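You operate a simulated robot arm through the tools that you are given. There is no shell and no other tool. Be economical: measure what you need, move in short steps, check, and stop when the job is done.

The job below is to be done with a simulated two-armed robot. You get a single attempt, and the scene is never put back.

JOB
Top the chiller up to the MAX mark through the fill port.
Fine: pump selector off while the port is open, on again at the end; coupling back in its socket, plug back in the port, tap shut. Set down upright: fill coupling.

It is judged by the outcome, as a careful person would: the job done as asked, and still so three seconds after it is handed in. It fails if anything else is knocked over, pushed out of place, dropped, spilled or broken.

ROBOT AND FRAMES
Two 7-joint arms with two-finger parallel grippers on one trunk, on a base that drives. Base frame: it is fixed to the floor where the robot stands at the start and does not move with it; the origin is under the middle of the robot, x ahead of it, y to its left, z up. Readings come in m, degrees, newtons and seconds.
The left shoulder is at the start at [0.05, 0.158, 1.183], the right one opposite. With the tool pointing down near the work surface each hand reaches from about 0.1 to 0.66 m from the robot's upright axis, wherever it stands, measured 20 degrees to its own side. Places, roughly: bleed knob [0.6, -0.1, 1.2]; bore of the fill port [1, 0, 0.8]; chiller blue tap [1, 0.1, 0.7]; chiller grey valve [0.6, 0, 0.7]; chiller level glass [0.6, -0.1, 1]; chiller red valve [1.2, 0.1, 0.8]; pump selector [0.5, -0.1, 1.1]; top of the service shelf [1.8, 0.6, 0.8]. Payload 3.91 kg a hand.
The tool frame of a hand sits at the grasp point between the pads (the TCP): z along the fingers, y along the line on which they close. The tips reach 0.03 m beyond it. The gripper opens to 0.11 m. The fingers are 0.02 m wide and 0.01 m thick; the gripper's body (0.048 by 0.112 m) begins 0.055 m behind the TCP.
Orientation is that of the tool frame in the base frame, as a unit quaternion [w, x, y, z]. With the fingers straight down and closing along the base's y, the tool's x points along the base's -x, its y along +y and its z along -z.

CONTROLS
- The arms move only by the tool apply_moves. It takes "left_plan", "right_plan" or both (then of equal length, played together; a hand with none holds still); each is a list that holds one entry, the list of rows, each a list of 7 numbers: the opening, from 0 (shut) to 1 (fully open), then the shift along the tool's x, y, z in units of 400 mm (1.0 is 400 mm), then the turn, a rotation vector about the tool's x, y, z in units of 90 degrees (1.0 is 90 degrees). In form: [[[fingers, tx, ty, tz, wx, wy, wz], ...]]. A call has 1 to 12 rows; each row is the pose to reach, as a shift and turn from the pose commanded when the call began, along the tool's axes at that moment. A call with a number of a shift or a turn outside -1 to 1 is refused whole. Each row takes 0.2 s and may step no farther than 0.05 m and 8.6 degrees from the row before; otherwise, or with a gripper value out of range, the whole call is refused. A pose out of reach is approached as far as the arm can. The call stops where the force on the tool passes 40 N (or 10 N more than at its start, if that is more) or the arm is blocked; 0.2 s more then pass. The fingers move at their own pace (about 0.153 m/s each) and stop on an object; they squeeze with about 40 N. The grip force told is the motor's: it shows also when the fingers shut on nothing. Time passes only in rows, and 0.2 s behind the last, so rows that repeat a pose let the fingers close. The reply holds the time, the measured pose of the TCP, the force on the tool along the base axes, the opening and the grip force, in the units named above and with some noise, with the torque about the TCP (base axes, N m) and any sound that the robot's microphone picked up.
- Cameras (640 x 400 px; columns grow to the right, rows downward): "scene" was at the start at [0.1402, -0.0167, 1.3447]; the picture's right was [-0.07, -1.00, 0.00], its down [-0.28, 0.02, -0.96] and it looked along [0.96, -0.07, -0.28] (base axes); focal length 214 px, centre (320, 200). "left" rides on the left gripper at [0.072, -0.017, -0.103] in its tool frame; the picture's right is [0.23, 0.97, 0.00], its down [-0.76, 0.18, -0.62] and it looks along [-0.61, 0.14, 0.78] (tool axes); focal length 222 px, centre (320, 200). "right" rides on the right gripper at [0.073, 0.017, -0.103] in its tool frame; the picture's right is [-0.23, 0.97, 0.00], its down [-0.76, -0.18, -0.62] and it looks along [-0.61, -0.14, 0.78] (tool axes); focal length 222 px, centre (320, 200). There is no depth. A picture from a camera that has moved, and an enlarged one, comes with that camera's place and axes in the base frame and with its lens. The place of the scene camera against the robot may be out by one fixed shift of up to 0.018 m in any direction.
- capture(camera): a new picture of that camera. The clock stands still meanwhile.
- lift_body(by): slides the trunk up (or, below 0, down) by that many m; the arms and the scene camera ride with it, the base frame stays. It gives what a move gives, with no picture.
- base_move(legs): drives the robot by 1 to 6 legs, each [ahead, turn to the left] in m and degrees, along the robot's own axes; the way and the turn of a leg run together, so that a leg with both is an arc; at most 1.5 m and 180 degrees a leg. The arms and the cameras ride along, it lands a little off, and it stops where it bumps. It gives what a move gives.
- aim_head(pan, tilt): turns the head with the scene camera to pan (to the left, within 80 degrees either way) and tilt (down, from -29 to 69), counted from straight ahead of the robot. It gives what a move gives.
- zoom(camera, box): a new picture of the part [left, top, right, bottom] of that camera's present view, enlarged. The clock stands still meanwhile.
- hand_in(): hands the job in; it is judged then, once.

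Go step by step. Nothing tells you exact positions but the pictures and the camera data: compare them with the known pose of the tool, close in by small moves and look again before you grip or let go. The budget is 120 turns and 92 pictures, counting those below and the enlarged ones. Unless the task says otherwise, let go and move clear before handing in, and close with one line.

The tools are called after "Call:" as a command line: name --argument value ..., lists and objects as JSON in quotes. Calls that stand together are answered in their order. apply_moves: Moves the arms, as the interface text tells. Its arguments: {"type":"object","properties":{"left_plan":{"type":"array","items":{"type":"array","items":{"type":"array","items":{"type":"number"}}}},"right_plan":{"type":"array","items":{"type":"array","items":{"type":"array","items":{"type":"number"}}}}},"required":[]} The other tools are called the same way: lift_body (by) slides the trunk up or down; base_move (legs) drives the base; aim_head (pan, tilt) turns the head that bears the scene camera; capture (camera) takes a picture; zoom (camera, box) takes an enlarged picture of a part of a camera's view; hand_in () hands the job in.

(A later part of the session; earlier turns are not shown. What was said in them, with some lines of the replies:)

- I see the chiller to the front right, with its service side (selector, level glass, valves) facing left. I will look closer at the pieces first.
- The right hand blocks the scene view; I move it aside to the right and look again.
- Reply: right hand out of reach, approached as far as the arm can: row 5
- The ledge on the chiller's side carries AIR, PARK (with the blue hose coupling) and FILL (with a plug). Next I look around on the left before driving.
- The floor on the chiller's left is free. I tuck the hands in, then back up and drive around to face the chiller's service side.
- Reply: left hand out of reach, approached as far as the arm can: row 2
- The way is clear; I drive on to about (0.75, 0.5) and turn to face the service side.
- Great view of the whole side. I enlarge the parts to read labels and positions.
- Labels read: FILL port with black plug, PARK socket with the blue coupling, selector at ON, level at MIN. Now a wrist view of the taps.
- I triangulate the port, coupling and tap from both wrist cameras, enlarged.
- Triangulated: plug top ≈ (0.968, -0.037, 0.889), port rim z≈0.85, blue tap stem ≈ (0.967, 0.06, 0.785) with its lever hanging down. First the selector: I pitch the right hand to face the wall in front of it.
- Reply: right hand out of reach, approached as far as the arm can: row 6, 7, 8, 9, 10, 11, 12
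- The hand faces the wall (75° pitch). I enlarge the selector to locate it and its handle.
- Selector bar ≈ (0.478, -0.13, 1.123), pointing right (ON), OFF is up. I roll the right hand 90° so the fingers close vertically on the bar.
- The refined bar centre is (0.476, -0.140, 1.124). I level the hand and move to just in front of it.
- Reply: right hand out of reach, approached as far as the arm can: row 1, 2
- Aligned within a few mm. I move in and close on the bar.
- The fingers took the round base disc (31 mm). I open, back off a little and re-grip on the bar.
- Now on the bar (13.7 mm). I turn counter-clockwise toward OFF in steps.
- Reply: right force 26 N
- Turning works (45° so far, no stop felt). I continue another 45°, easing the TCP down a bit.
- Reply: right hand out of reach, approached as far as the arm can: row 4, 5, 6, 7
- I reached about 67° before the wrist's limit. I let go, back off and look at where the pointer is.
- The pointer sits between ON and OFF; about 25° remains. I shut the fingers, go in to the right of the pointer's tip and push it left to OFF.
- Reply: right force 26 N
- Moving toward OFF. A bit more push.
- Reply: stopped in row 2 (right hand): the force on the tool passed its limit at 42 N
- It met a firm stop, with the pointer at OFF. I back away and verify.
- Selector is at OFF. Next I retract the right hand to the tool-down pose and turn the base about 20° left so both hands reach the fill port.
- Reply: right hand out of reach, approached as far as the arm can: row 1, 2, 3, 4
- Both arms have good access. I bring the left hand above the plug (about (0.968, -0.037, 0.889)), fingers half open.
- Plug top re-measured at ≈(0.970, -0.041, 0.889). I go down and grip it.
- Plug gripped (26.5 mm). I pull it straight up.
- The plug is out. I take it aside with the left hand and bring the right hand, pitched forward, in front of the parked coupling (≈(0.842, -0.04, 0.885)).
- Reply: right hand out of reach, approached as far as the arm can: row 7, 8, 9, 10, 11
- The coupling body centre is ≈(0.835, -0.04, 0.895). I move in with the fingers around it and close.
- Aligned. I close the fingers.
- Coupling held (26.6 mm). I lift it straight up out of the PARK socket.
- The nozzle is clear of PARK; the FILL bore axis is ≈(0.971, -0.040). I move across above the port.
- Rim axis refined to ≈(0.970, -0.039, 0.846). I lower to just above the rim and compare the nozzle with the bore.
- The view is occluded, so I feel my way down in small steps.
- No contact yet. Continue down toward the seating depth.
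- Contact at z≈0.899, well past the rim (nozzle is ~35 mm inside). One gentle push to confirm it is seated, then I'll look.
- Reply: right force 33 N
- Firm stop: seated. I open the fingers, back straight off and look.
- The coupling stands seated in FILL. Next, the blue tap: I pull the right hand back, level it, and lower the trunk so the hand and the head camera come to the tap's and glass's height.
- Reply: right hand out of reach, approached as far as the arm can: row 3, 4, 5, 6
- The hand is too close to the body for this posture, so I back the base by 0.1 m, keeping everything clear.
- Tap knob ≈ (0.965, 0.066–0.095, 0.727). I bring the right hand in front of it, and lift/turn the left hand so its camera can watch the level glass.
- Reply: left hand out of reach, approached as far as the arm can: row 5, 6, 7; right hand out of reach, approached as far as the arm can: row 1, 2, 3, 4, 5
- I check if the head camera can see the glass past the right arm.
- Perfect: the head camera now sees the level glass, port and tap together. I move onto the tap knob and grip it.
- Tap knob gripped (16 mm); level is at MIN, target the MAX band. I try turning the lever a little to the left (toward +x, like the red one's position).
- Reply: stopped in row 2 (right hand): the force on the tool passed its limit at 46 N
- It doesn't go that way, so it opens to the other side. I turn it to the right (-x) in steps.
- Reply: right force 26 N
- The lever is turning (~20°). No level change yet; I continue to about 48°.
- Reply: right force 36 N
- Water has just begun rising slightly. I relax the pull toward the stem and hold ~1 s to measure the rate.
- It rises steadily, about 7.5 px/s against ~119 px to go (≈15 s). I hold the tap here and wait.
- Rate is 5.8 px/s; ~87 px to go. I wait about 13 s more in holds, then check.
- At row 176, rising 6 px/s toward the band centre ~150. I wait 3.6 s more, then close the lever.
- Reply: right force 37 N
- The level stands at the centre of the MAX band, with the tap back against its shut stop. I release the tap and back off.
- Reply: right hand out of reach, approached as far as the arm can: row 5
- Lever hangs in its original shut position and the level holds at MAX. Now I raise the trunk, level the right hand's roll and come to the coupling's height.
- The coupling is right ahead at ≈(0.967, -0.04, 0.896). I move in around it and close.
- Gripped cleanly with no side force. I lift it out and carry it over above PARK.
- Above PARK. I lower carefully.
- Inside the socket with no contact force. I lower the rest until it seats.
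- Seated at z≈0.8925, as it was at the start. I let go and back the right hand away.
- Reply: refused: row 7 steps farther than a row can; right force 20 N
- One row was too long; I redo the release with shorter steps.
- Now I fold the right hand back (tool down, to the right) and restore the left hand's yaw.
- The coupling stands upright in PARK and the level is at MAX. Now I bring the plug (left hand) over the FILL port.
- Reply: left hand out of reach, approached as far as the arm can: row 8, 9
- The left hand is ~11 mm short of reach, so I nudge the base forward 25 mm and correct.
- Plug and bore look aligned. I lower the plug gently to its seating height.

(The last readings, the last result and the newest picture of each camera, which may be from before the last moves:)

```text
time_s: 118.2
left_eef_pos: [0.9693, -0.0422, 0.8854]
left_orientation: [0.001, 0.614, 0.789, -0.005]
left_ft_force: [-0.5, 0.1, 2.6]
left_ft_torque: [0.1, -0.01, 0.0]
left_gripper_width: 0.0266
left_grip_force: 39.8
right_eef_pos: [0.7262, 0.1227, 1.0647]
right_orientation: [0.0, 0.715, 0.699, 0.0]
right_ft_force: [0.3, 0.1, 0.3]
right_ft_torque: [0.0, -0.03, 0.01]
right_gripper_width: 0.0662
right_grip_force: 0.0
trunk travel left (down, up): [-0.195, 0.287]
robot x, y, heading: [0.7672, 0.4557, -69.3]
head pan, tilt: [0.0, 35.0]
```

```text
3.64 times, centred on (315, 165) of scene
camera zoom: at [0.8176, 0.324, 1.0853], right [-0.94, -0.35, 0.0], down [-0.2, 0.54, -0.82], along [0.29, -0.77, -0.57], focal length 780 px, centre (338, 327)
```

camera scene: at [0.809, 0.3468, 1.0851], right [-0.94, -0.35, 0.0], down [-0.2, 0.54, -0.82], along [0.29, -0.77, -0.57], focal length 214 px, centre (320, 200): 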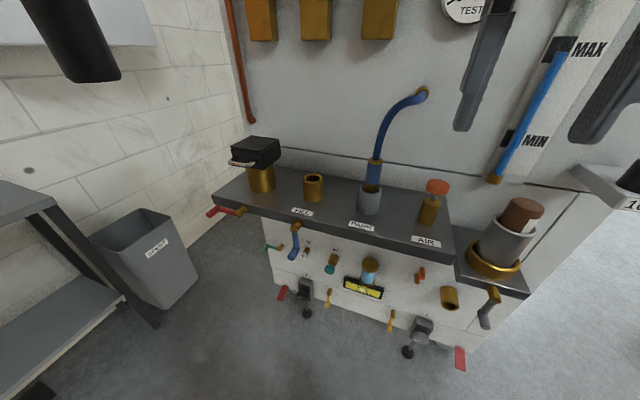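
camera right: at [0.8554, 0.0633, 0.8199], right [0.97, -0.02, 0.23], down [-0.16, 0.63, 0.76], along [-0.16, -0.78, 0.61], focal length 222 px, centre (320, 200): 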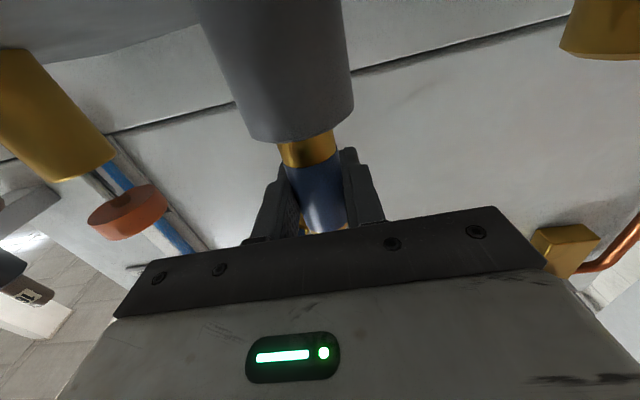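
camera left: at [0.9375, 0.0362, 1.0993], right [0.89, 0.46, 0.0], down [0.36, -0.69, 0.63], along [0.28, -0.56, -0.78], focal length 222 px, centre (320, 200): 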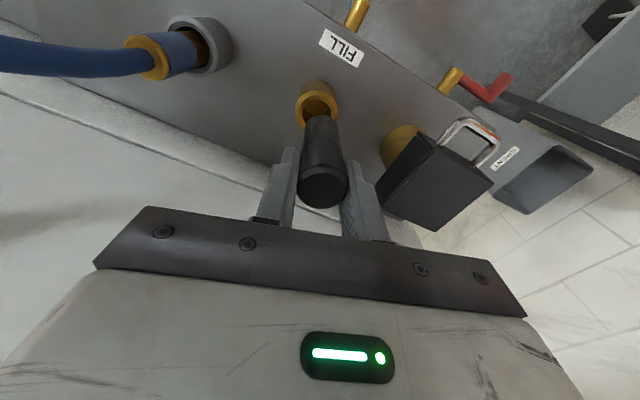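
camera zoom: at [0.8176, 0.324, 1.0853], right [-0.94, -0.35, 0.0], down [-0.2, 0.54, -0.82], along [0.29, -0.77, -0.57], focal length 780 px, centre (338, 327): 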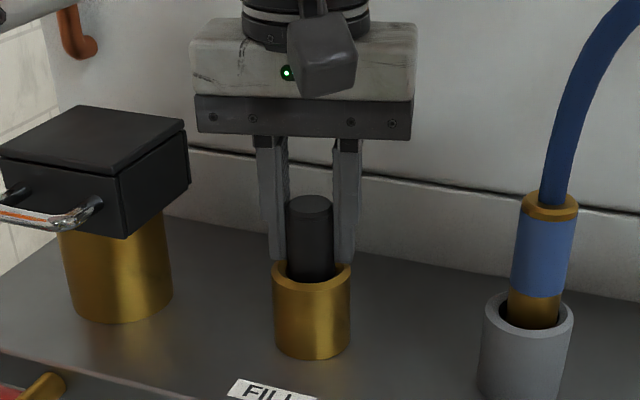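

Seated at its original height with light contact. A small push, then I let go and raise the left hand clear.

Call:
apply_moves --left_plan '[[[0, 0, 0, 0.006, 0, 0, 0], [0, 0, 0, 0.006, 0, 0, 0], [0.3, 0, 0, 0.0, 0, 0, 0], [0.5, 0, 0, 0.0, 0, 0, 0], [0.5, 0, 0, -0.05, 0, 0, 0], [0.5, 0, 0, -0.15, 0, 0, 0], [0.5, 0, 0, -0.25, 0, 0, 0], [0.5, 0.08, 0.06, -0.3, 0, 0, 0], [0.5, 0.18, 0.12, -0.3, 0, 0, 0], [0.5, 0.28, 0.18, -0.3, 0, 0, 0], [0.5, 0.38, 0.24, -0.3, 0, 0, 0], [0.5, 0.48, 0.3, -0.3, 0, 0, 0]]]'

Call:
capture --camera "scene"

```text
time_s: 120.8
left_eef_pos: [1.0398, 0.1737, 1.0035]
left_orientation: [0.0, 0.615, 0.789, -0.004]
left_ft_force: [0.4, 0.0, 0.3]
left_ft_torque: [-0.02, 0.0, 0.0]
left_gripper_width: 0.055
left_grip_force: 0.1
right_eef_pos: [0.7257, 0.1229, 1.0646]
right_orientation: [-0.001, 0.715, 0.699, 0.001]
right_ft_force: [0.4, 0.1, 1.0]
right_ft_torque: [-0.02, 0.0, 0.0]
right_gripper_width: 0.066
right_grip_force: 0.0
trunk travel left (down, up): [-0.195, 0.287]
robot x, y, heading: [0.7654, 0.4554, -69.4]
head pan, tilt: [0.0, 35.0]
```

```text
8 pictures are left
camera scene: at [0.8178, 0.3239, 1.0852], right [-0.94, -0.35, 0.0], down [-0.2, 0.54, -0.82], along [0.29, -0.77, -0.57], focal length 214 px, centre (320, 200)
```

scene: 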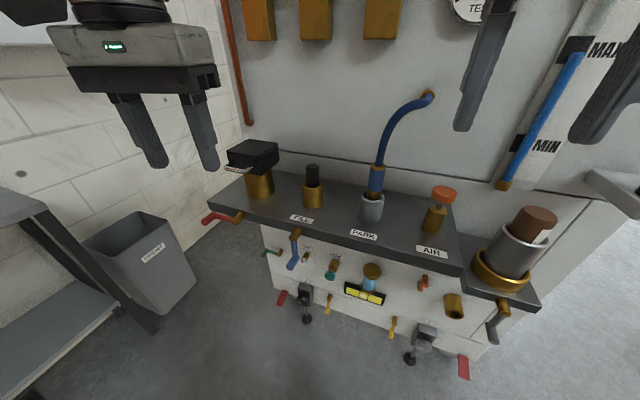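

Plug is in, coupling parked, tap shut. Now the selector: I raise the trunk, turn the base back to face the wall and square the right hand.

Call:
lift_body --by 0.23

Call:
base_move --legs '[[0, -20]]'

Call:
apply_moves --right_plan '[[[0.5, 0, 0, 0, 0, 0, -0.075], [0.5, 0, 0, 0, 0, 0, -0.15], [0.5, 0, 0, 0, 0, 0, -0.222]]]'

```text
time_s: 123.2
left_eef_pos: [1.0389, 0.1723, 1.2334]
left_orientation: [0.001, 0.615, 0.789, -0.004]
left_ft_force: [0.2, -0.1, 0.5]
left_ft_torque: [0.0, 0.0, -0.01]
left_gripper_width: 0.0551
left_grip_force: 0.1
right_eef_pos: [0.727, 0.1232, 1.2955]
right_orientation: [-0.001, 0.715, 0.699, 0.001]
right_ft_force: [-0.1, 0.2, -0.9]
right_ft_torque: [0.0, 0.03, -0.01]
right_gripper_width: 0.0659
right_grip_force: 0.1
trunk travel left (down, up): [-0.425, 0.057]
robot x, y, heading: [0.7666, 0.4538, -69.2]
head pan, tilt: [0.0, 35.0]
```

```text
time_s: 124.7
left_eef_pos: [0.9278, 0.097, 1.2341]
left_orientation: [0.001, 0.742, 0.67, -0.003]
left_ft_force: [0.2, 0.1, -0.6]
left_ft_torque: [0.0, -0.01, 0.01]
left_gripper_width: 0.055
left_grip_force: 0.0
right_eef_pos: [0.6156, 0.1568, 1.2939]
right_orientation: [-0.001, 0.825, 0.565, 0.001]
right_ft_force: [0.1, -0.4, 0.0]
right_ft_torque: [-0.02, 0.02, -0.01]
right_gripper_width: 0.066
right_grip_force: 0.1
trunk travel left (down, up): [-0.425, 0.057]
robot x, y, heading: [0.7641, 0.4512, -89.3]
head pan, tilt: [0.0, 35.0]
```

```text
time_s: 125.5
left_eef_pos: [0.9267, 0.0968, 1.2338]
left_orientation: [0.0, 0.742, 0.67, -0.003]
left_ft_force: [-0.3, -0.5, -0.8]
left_ft_torque: [-0.01, 0.0, 0.0]
left_gripper_width: 0.0547
left_grip_force: 0.0
right_eef_pos: [0.6179, 0.1566, 1.294]
right_orientation: [-0.001, 0.715, 0.699, 0.0]
right_ft_force: [-0.5, 0.6, 0.3]
right_ft_torque: [0.03, 0.01, 0.0]
right_gripper_width: 0.0549
right_grip_force: 0.1
trunk travel left (down, up): [-0.425, 0.057]
robot x, y, heading: [0.7637, 0.4516, -89.5]
head pan, tilt: [0.0, 35.0]
```

Now the same pitch-forward approach as before to a point in front of the selector.

Call:
apply_moves --right_plan '[[[0.5, -0.027, -0.026, 0.034, 0, -0.0833, 0], [0.5, -0.054, -0.052, 0.068, 0, -0.1667, 0], [0.5, -0.081, -0.078, 0.1025, 0, -0.25, 0], [0.5, -0.108, -0.104, 0.137, 0, -0.3333, 0], [0.5, -0.135, -0.13, 0.171, 0, -0.4167, 0], [0.5, -0.1625, -0.156, 0.205, 0, -0.5, 0], [0.5, -0.19, -0.182, 0.239, 0, -0.5833, 0], [0.5, -0.217, -0.208, 0.273, 0, -0.6667, 0], [0.5, -0.244, -0.234, 0.3075, 0, -0.75, 0], [0.5, -0.271, -0.26, 0.342, 0, -0.8333, 0], [0.5, -0.298, -0.286, 0.376, 0, -0.9167, 0], [0.5, -0.325, -0.3125, 0.41, 0, -1.0, 0]]]'

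```text
time_s: 128.1
left_eef_pos: [0.9275, 0.0959, 1.2341]
left_orientation: [-0.001, 0.743, 0.67, -0.004]
left_ft_force: [-0.3, -0.3, 0.2]
left_ft_torque: [-0.03, 0.01, 0.01]
left_gripper_width: 0.0551
left_grip_force: 0.0
right_eef_pos: [0.4964, -0.0011, 1.1563]
right_orientation: [0.444, 0.552, 0.541, -0.453]
right_ft_force: [-0.2, -0.2, 0.5]
right_ft_torque: [-0.03, 0.02, -0.01]
right_gripper_width: 0.0552
right_grip_force: 0.0
right hand out of reach, approached as far as the arm can: row 7, 8, 9, 10, 11, 12
trunk travel left (down, up): [-0.425, 0.057]
robot x, y, heading: [0.7657, 0.4607, -89.4]
head pan, tilt: [0.0, 35.0]
```

Call:
apply_moves --right_plan '[[[0.5, 0.0125, -0.009, 0.04, 0, -0.03, 0.064], [0.5, 0.025, -0.018, 0.08, 0, -0.06, 0.128], [0.5, 0.0375, -0.028, 0.12, 0, -0.09, 0.192], [0.5, 0.05, -0.037, 0.161, 0, -0.12, 0.267], [0.5, 0.05, -0.037, 0.161, 0, -0.12, 0.267]]]'

Call:
capture --camera "right"

```text
time_s: 129.3
left_eef_pos: [0.9278, 0.0971, 1.2345]
left_orientation: [0.0, 0.742, 0.67, -0.003]
left_ft_force: [0.6, -0.1, -0.3]
left_ft_torque: [-0.01, 0.0, -0.01]
left_gripper_width: 0.055
left_grip_force: 0.1
right_eef_pos: [0.5518, -0.0074, 1.1392]
right_orientation: [0.491, 0.589, 0.523, -0.372]
right_ft_force: [0.6, 0.4, 1.2]
right_ft_torque: [0.02, -0.05, 0.02]
right_gripper_width: 0.0552
right_grip_force: 0.0
right hand out of reach, approached as far as the arm can: row 1, 2, 3, 4, 5
trunk travel left (down, up): [-0.425, 0.057]
robot x, y, heading: [0.7669, 0.4539, -89.3]
head pan, tilt: [0.0, 35.0]
```

```text
7 pictures are left
camera right: at [0.5721, 0.1109, 1.0992], right [0.92, -0.03, 0.4], down [-0.36, 0.41, 0.84], along [-0.19, -0.91, 0.36], focal length 222 px, centre (320, 200)
```

right: 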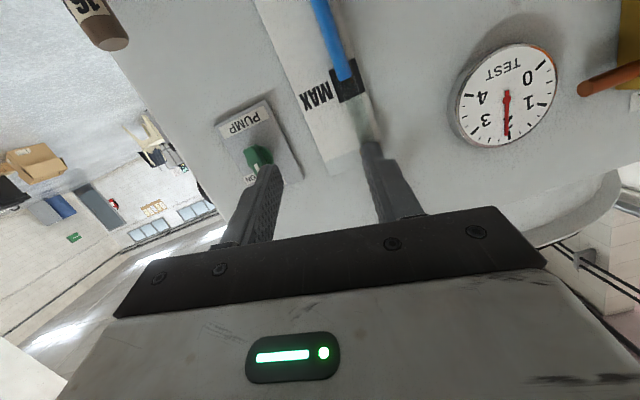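

The wrist's limits pushed it sideways. I use the earlier route: roll the hand fully first, then move in.

Call:
apply_moves --right_plan '[[[0.5, 0, 0, 0, 0, 0, 0.08], [0.5, 0, 0, 0, 0, 0, 0.16], [0.5, 0, 0, 0, 0, 0, 0.24], [0.5, 0, 0, 0, 0, 0, 0.32], [0.5, 0, 0, 0, 0, 0, 0.4], [0.5, 0, 0, 0, 0, 0, 0.48], [0.5, 0, 0, 0, 0, 0, 0.56], [0.5, 0, 0, 0, 0, 0, 0.64], [0.5, 0, 0, 0, 0, 0, 0.72], [0.5, 0, 0, 0, 0, 0, 0.8], [0.5, 0, 0, 0, 0, 0, 0.88]]]'

```text
time_s: 131.7
left_eef_pos: [0.928, 0.0959, 1.2348]
left_orientation: [0.0, 0.742, 0.67, -0.004]
left_ft_force: [0.2, -0.5, -0.7]
left_ft_torque: [-0.02, 0.01, 0.01]
left_gripper_width: 0.0549
left_grip_force: 0.0
right_eef_pos: [0.5513, -0.0084, 1.1387]
right_orientation: [0.615, 0.788, 0.026, 0.026]
right_ft_force: [-0.5, 0.7, 0.8]
right_ft_torque: [0.0, -0.01, 0.01]
right_gripper_width: 0.0549
right_grip_force: 0.0
trunk travel left (down, up): [-0.425, 0.057]
robot x, y, heading: [0.7646, 0.4547, -89.5]
head pan, tilt: [0.0, 35.0]
```

Rolled fine. With fingers shut I now go to the left of the pointer's tip, level the hand and stop short of the plate.

Call:
apply_moves --right_plan '[[[0, -0.031, 0.012, 0.028, -0.04, 0, 0], [0, -0.062, 0.024, 0.056, -0.08, 0, 0], [0, -0.093, 0.036, 0.085, -0.12, 0, 0], [0, -0.124, 0.0475, 0.113, -0.156, 0, 0], [0, -0.124, 0.0475, 0.113, -0.156, 0, 0]]]'

Call:
capture --camera "right"

```text
time_s: 132.9
left_eef_pos: [0.93, 0.0966, 1.2336]
left_orientation: [-0.001, 0.742, 0.671, -0.004]
left_ft_force: [0.9, -0.3, 1.0]
left_ft_torque: [0.02, 0.02, 0.02]
left_gripper_width: 0.0552
left_grip_force: 0.1
right_eef_pos: [0.507, -0.0596, 1.1447]
right_orientation: [0.707, 0.707, 0.025, 0.027]
right_ft_force: [0.8, 0.6, 0.0]
right_ft_torque: [0.04, -0.02, -0.04]
right_gripper_width: 0.0001
right_grip_force: 37.5
right hand out of reach, approached as far as the arm can: row 1, 2, 3
trunk travel left (down, up): [-0.425, 0.057]
robot x, y, heading: [0.7645, 0.4581, -89.4]
head pan, tilt: [0.0, 35.0]
```

```text
6 pictures are left
camera right: at [0.5701, 0.0485, 1.1625], right [-0.23, -0.02, 0.97], down [-0.81, 0.56, -0.18], along [-0.55, -0.83, -0.14], focal length 222 px, centre (320, 200)
```

right: 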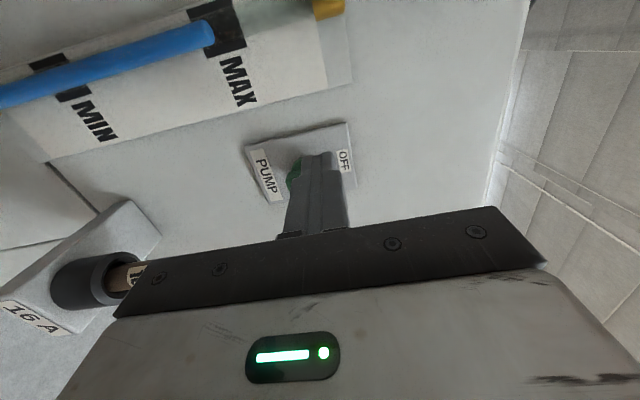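

In position left of the pointer. I go in and push its tip to the right and down, toward ON.

Call:
apply_moves --right_plan '[[[0, -0.018, 0.007, 0.055, 0, 0, 0], [0, -0.018, 0.007, 0.106, 0, 0, 0], [0, -0.035, 0.007, 0.105, 0, 0, 0], [0, -0.052, 0.007, 0.103, 0, 0, 0], [0, -0.07, 0.007, 0.102, 0, 0, 0], [0, -0.0855, 0.005, 0.101, 0, 0, 0], [0, -0.095, -0.002, 0.1, 0, 0, 0], [0, -0.103, -0.007, 0.1, 0, 0, 0]]]'

Call:
zoom --camera "right" --box '[220, 60, 420, 220]'

```text
time_s: 134.7
left_eef_pos: [0.9272, 0.0965, 1.2332]
left_orientation: [0.0, 0.742, 0.67, -0.004]
left_ft_force: [-0.1, 0.9, -0.9]
left_ft_torque: [-0.01, 0.0, -0.02]
left_gripper_width: 0.0549
left_grip_force: 0.1
right_eef_pos: [0.4668, -0.1031, 1.1418]
right_orientation: [0.707, 0.706, 0.024, 0.029]
right_ft_force: [0.2, -1.0, -0.4]
right_ft_torque: [-0.02, -0.01, 0.03]
right_gripper_width: 0.0
right_grip_force: 38.1
trunk travel left (down, up): [-0.425, 0.057]
robot x, y, heading: [0.7629, 0.4525, -89.5]
head pan, tilt: [0.0, 35.0]
```

```text
2.50 times, centred on (320, 140) of right
camera zoom: at [0.5308, 0.005, 1.1591], right [-0.23, -0.02, 0.97], down [-0.81, 0.56, -0.18], along [-0.54, -0.83, -0.15], focal length 555 px, centre (320, 350)
```

zoom: 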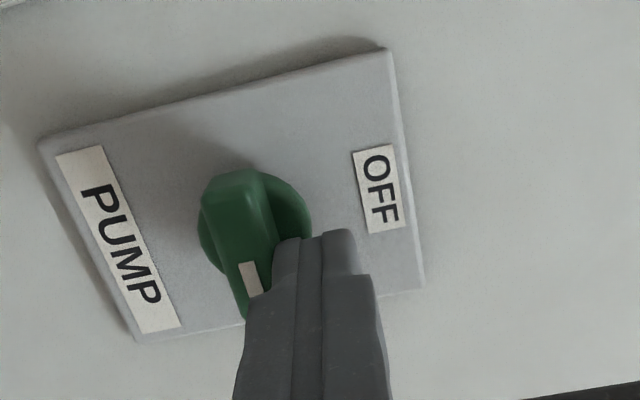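

The pointer has swung to nearly horizontal. I press it a touch further to its ON stop.

Call:
apply_moves --right_plan '[[[0, -0.006, -0.008, 0, 0, 0, 0], [0, -0.01, -0.016, 0, 0, 0, 0], [0, -0.012, -0.024, 0, 0, 0, 0], [0, -0.012, -0.032, 0, 0, 0, 0]]]'

```text
time_s: 135.7
left_eef_pos: [0.9278, 0.0963, 1.2329]
left_orientation: [0.001, 0.742, 0.67, -0.003]
left_ft_force: [0.4, -0.1, 0.0]
left_ft_torque: [-0.02, -0.04, 0.03]
left_gripper_width: 0.0549
left_grip_force: 0.1
right_eef_pos: [0.4663, -0.1018, 1.141]
right_orientation: [0.718, 0.695, 0.027, 0.031]
right_ft_force: [4.5, -1.3, 6.3]
right_ft_torque: [-0.11, 0.02, 0.11]
right_gripper_width: 0.0001
right_grip_force: 38.1
trunk travel left (down, up): [-0.425, 0.057]
robot x, y, heading: [0.7655, 0.4558, -88.9]
head pan, tilt: [0.0, 35.0]
stopped in row 4 (right hand): the force on the tool passed its limit at 42 N (the readings are from after the stop); the commanded pose is now the measured one
```

It's against the ON stop. I back away and check everything.

Call:
apply_moves --right_plan '[[[0, 0.005, 0.02, 0, 0, 0, 0], [0, 0.005, 0.02, -0.08, 0, 0, 0], [0, 0.005, 0.02, -0.17, 0, 0, 0], [0, -0.05, 0.02, -0.26, 0, 0, 0], [0, -0.1, 0.02, -0.3, 0, 0, 0]]]'

Call:
zoom --camera "scene" --box '[300, 80, 500, 240]'

Call:
capture --camera "scene"

```text
time_s: 136.9
left_eef_pos: [0.9283, 0.0959, 1.2348]
left_orientation: [0.0, 0.742, 0.67, -0.003]
left_ft_force: [-0.9, 0.2, -0.1]
left_ft_torque: [-0.01, 0.02, 0.01]
left_gripper_width: 0.0552
left_grip_force: 0.0
right_eef_pos: [0.4153, 0.012, 1.1433]
right_orientation: [0.716, 0.697, 0.026, 0.031]
right_ft_force: [0.0, 0.0, -0.7]
right_ft_torque: [-0.04, -0.02, -0.04]
right_gripper_width: 0.0
right_grip_force: 37.8
trunk travel left (down, up): [-0.425, 0.057]
robot x, y, heading: [0.7655, 0.4572, -89.2]
head pan, tilt: [0.0, 35.0]
```

```text
2.50 times, centred on (400, 160) of scene
camera zoom: at [0.7743, 0.3154, 1.3152], right [-1.0, -0.01, 0.0], down [-0.01, 0.57, -0.82], along [0.01, -0.82, -0.57], focal length 536 px, centre (120, 300)
```

zoom: 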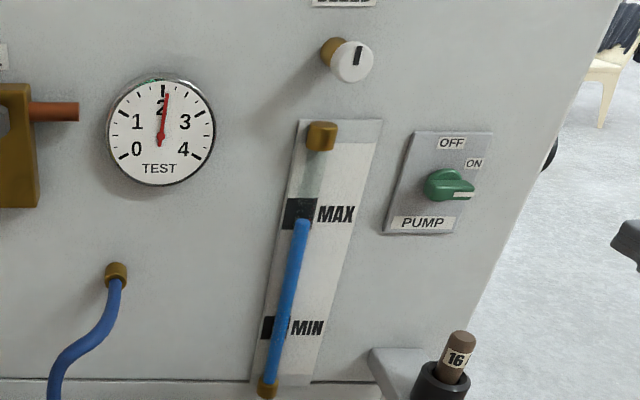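

```text
3 pictures are left
camera scene: at [0.7743, 0.3154, 1.3152], right [-1.0, -0.01, 0.0], down [-0.01, 0.57, -0.82], along [0.01, -0.82, -0.57], focal length 214 px, centre (320, 200)
```

scene: 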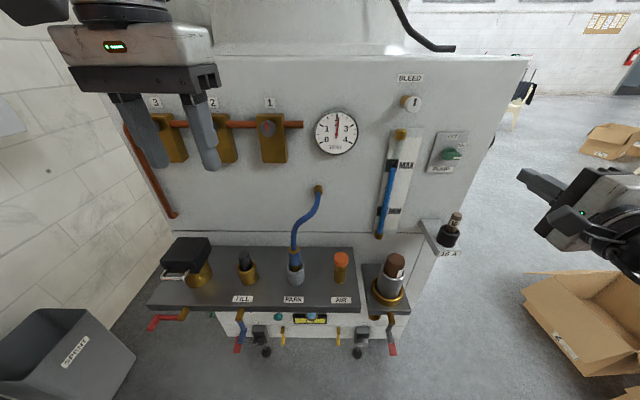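

The level stands at MAX, the pump selector is back at ON, and the tap lever hangs in its shut position. The plug is in FILL, the coupling is upright in PARK, both hands are clear, and nothing else looks disturbed. I hand the job in.

Call:
hand_in

```text
The job is handed in.
```

I topped the chiller up to the MAX mark through the fill port and handed the job in. The pump selector was off while the port was open and is on again. The tap is shut, the coupling is upright in its socket, and the plug is back in the port.
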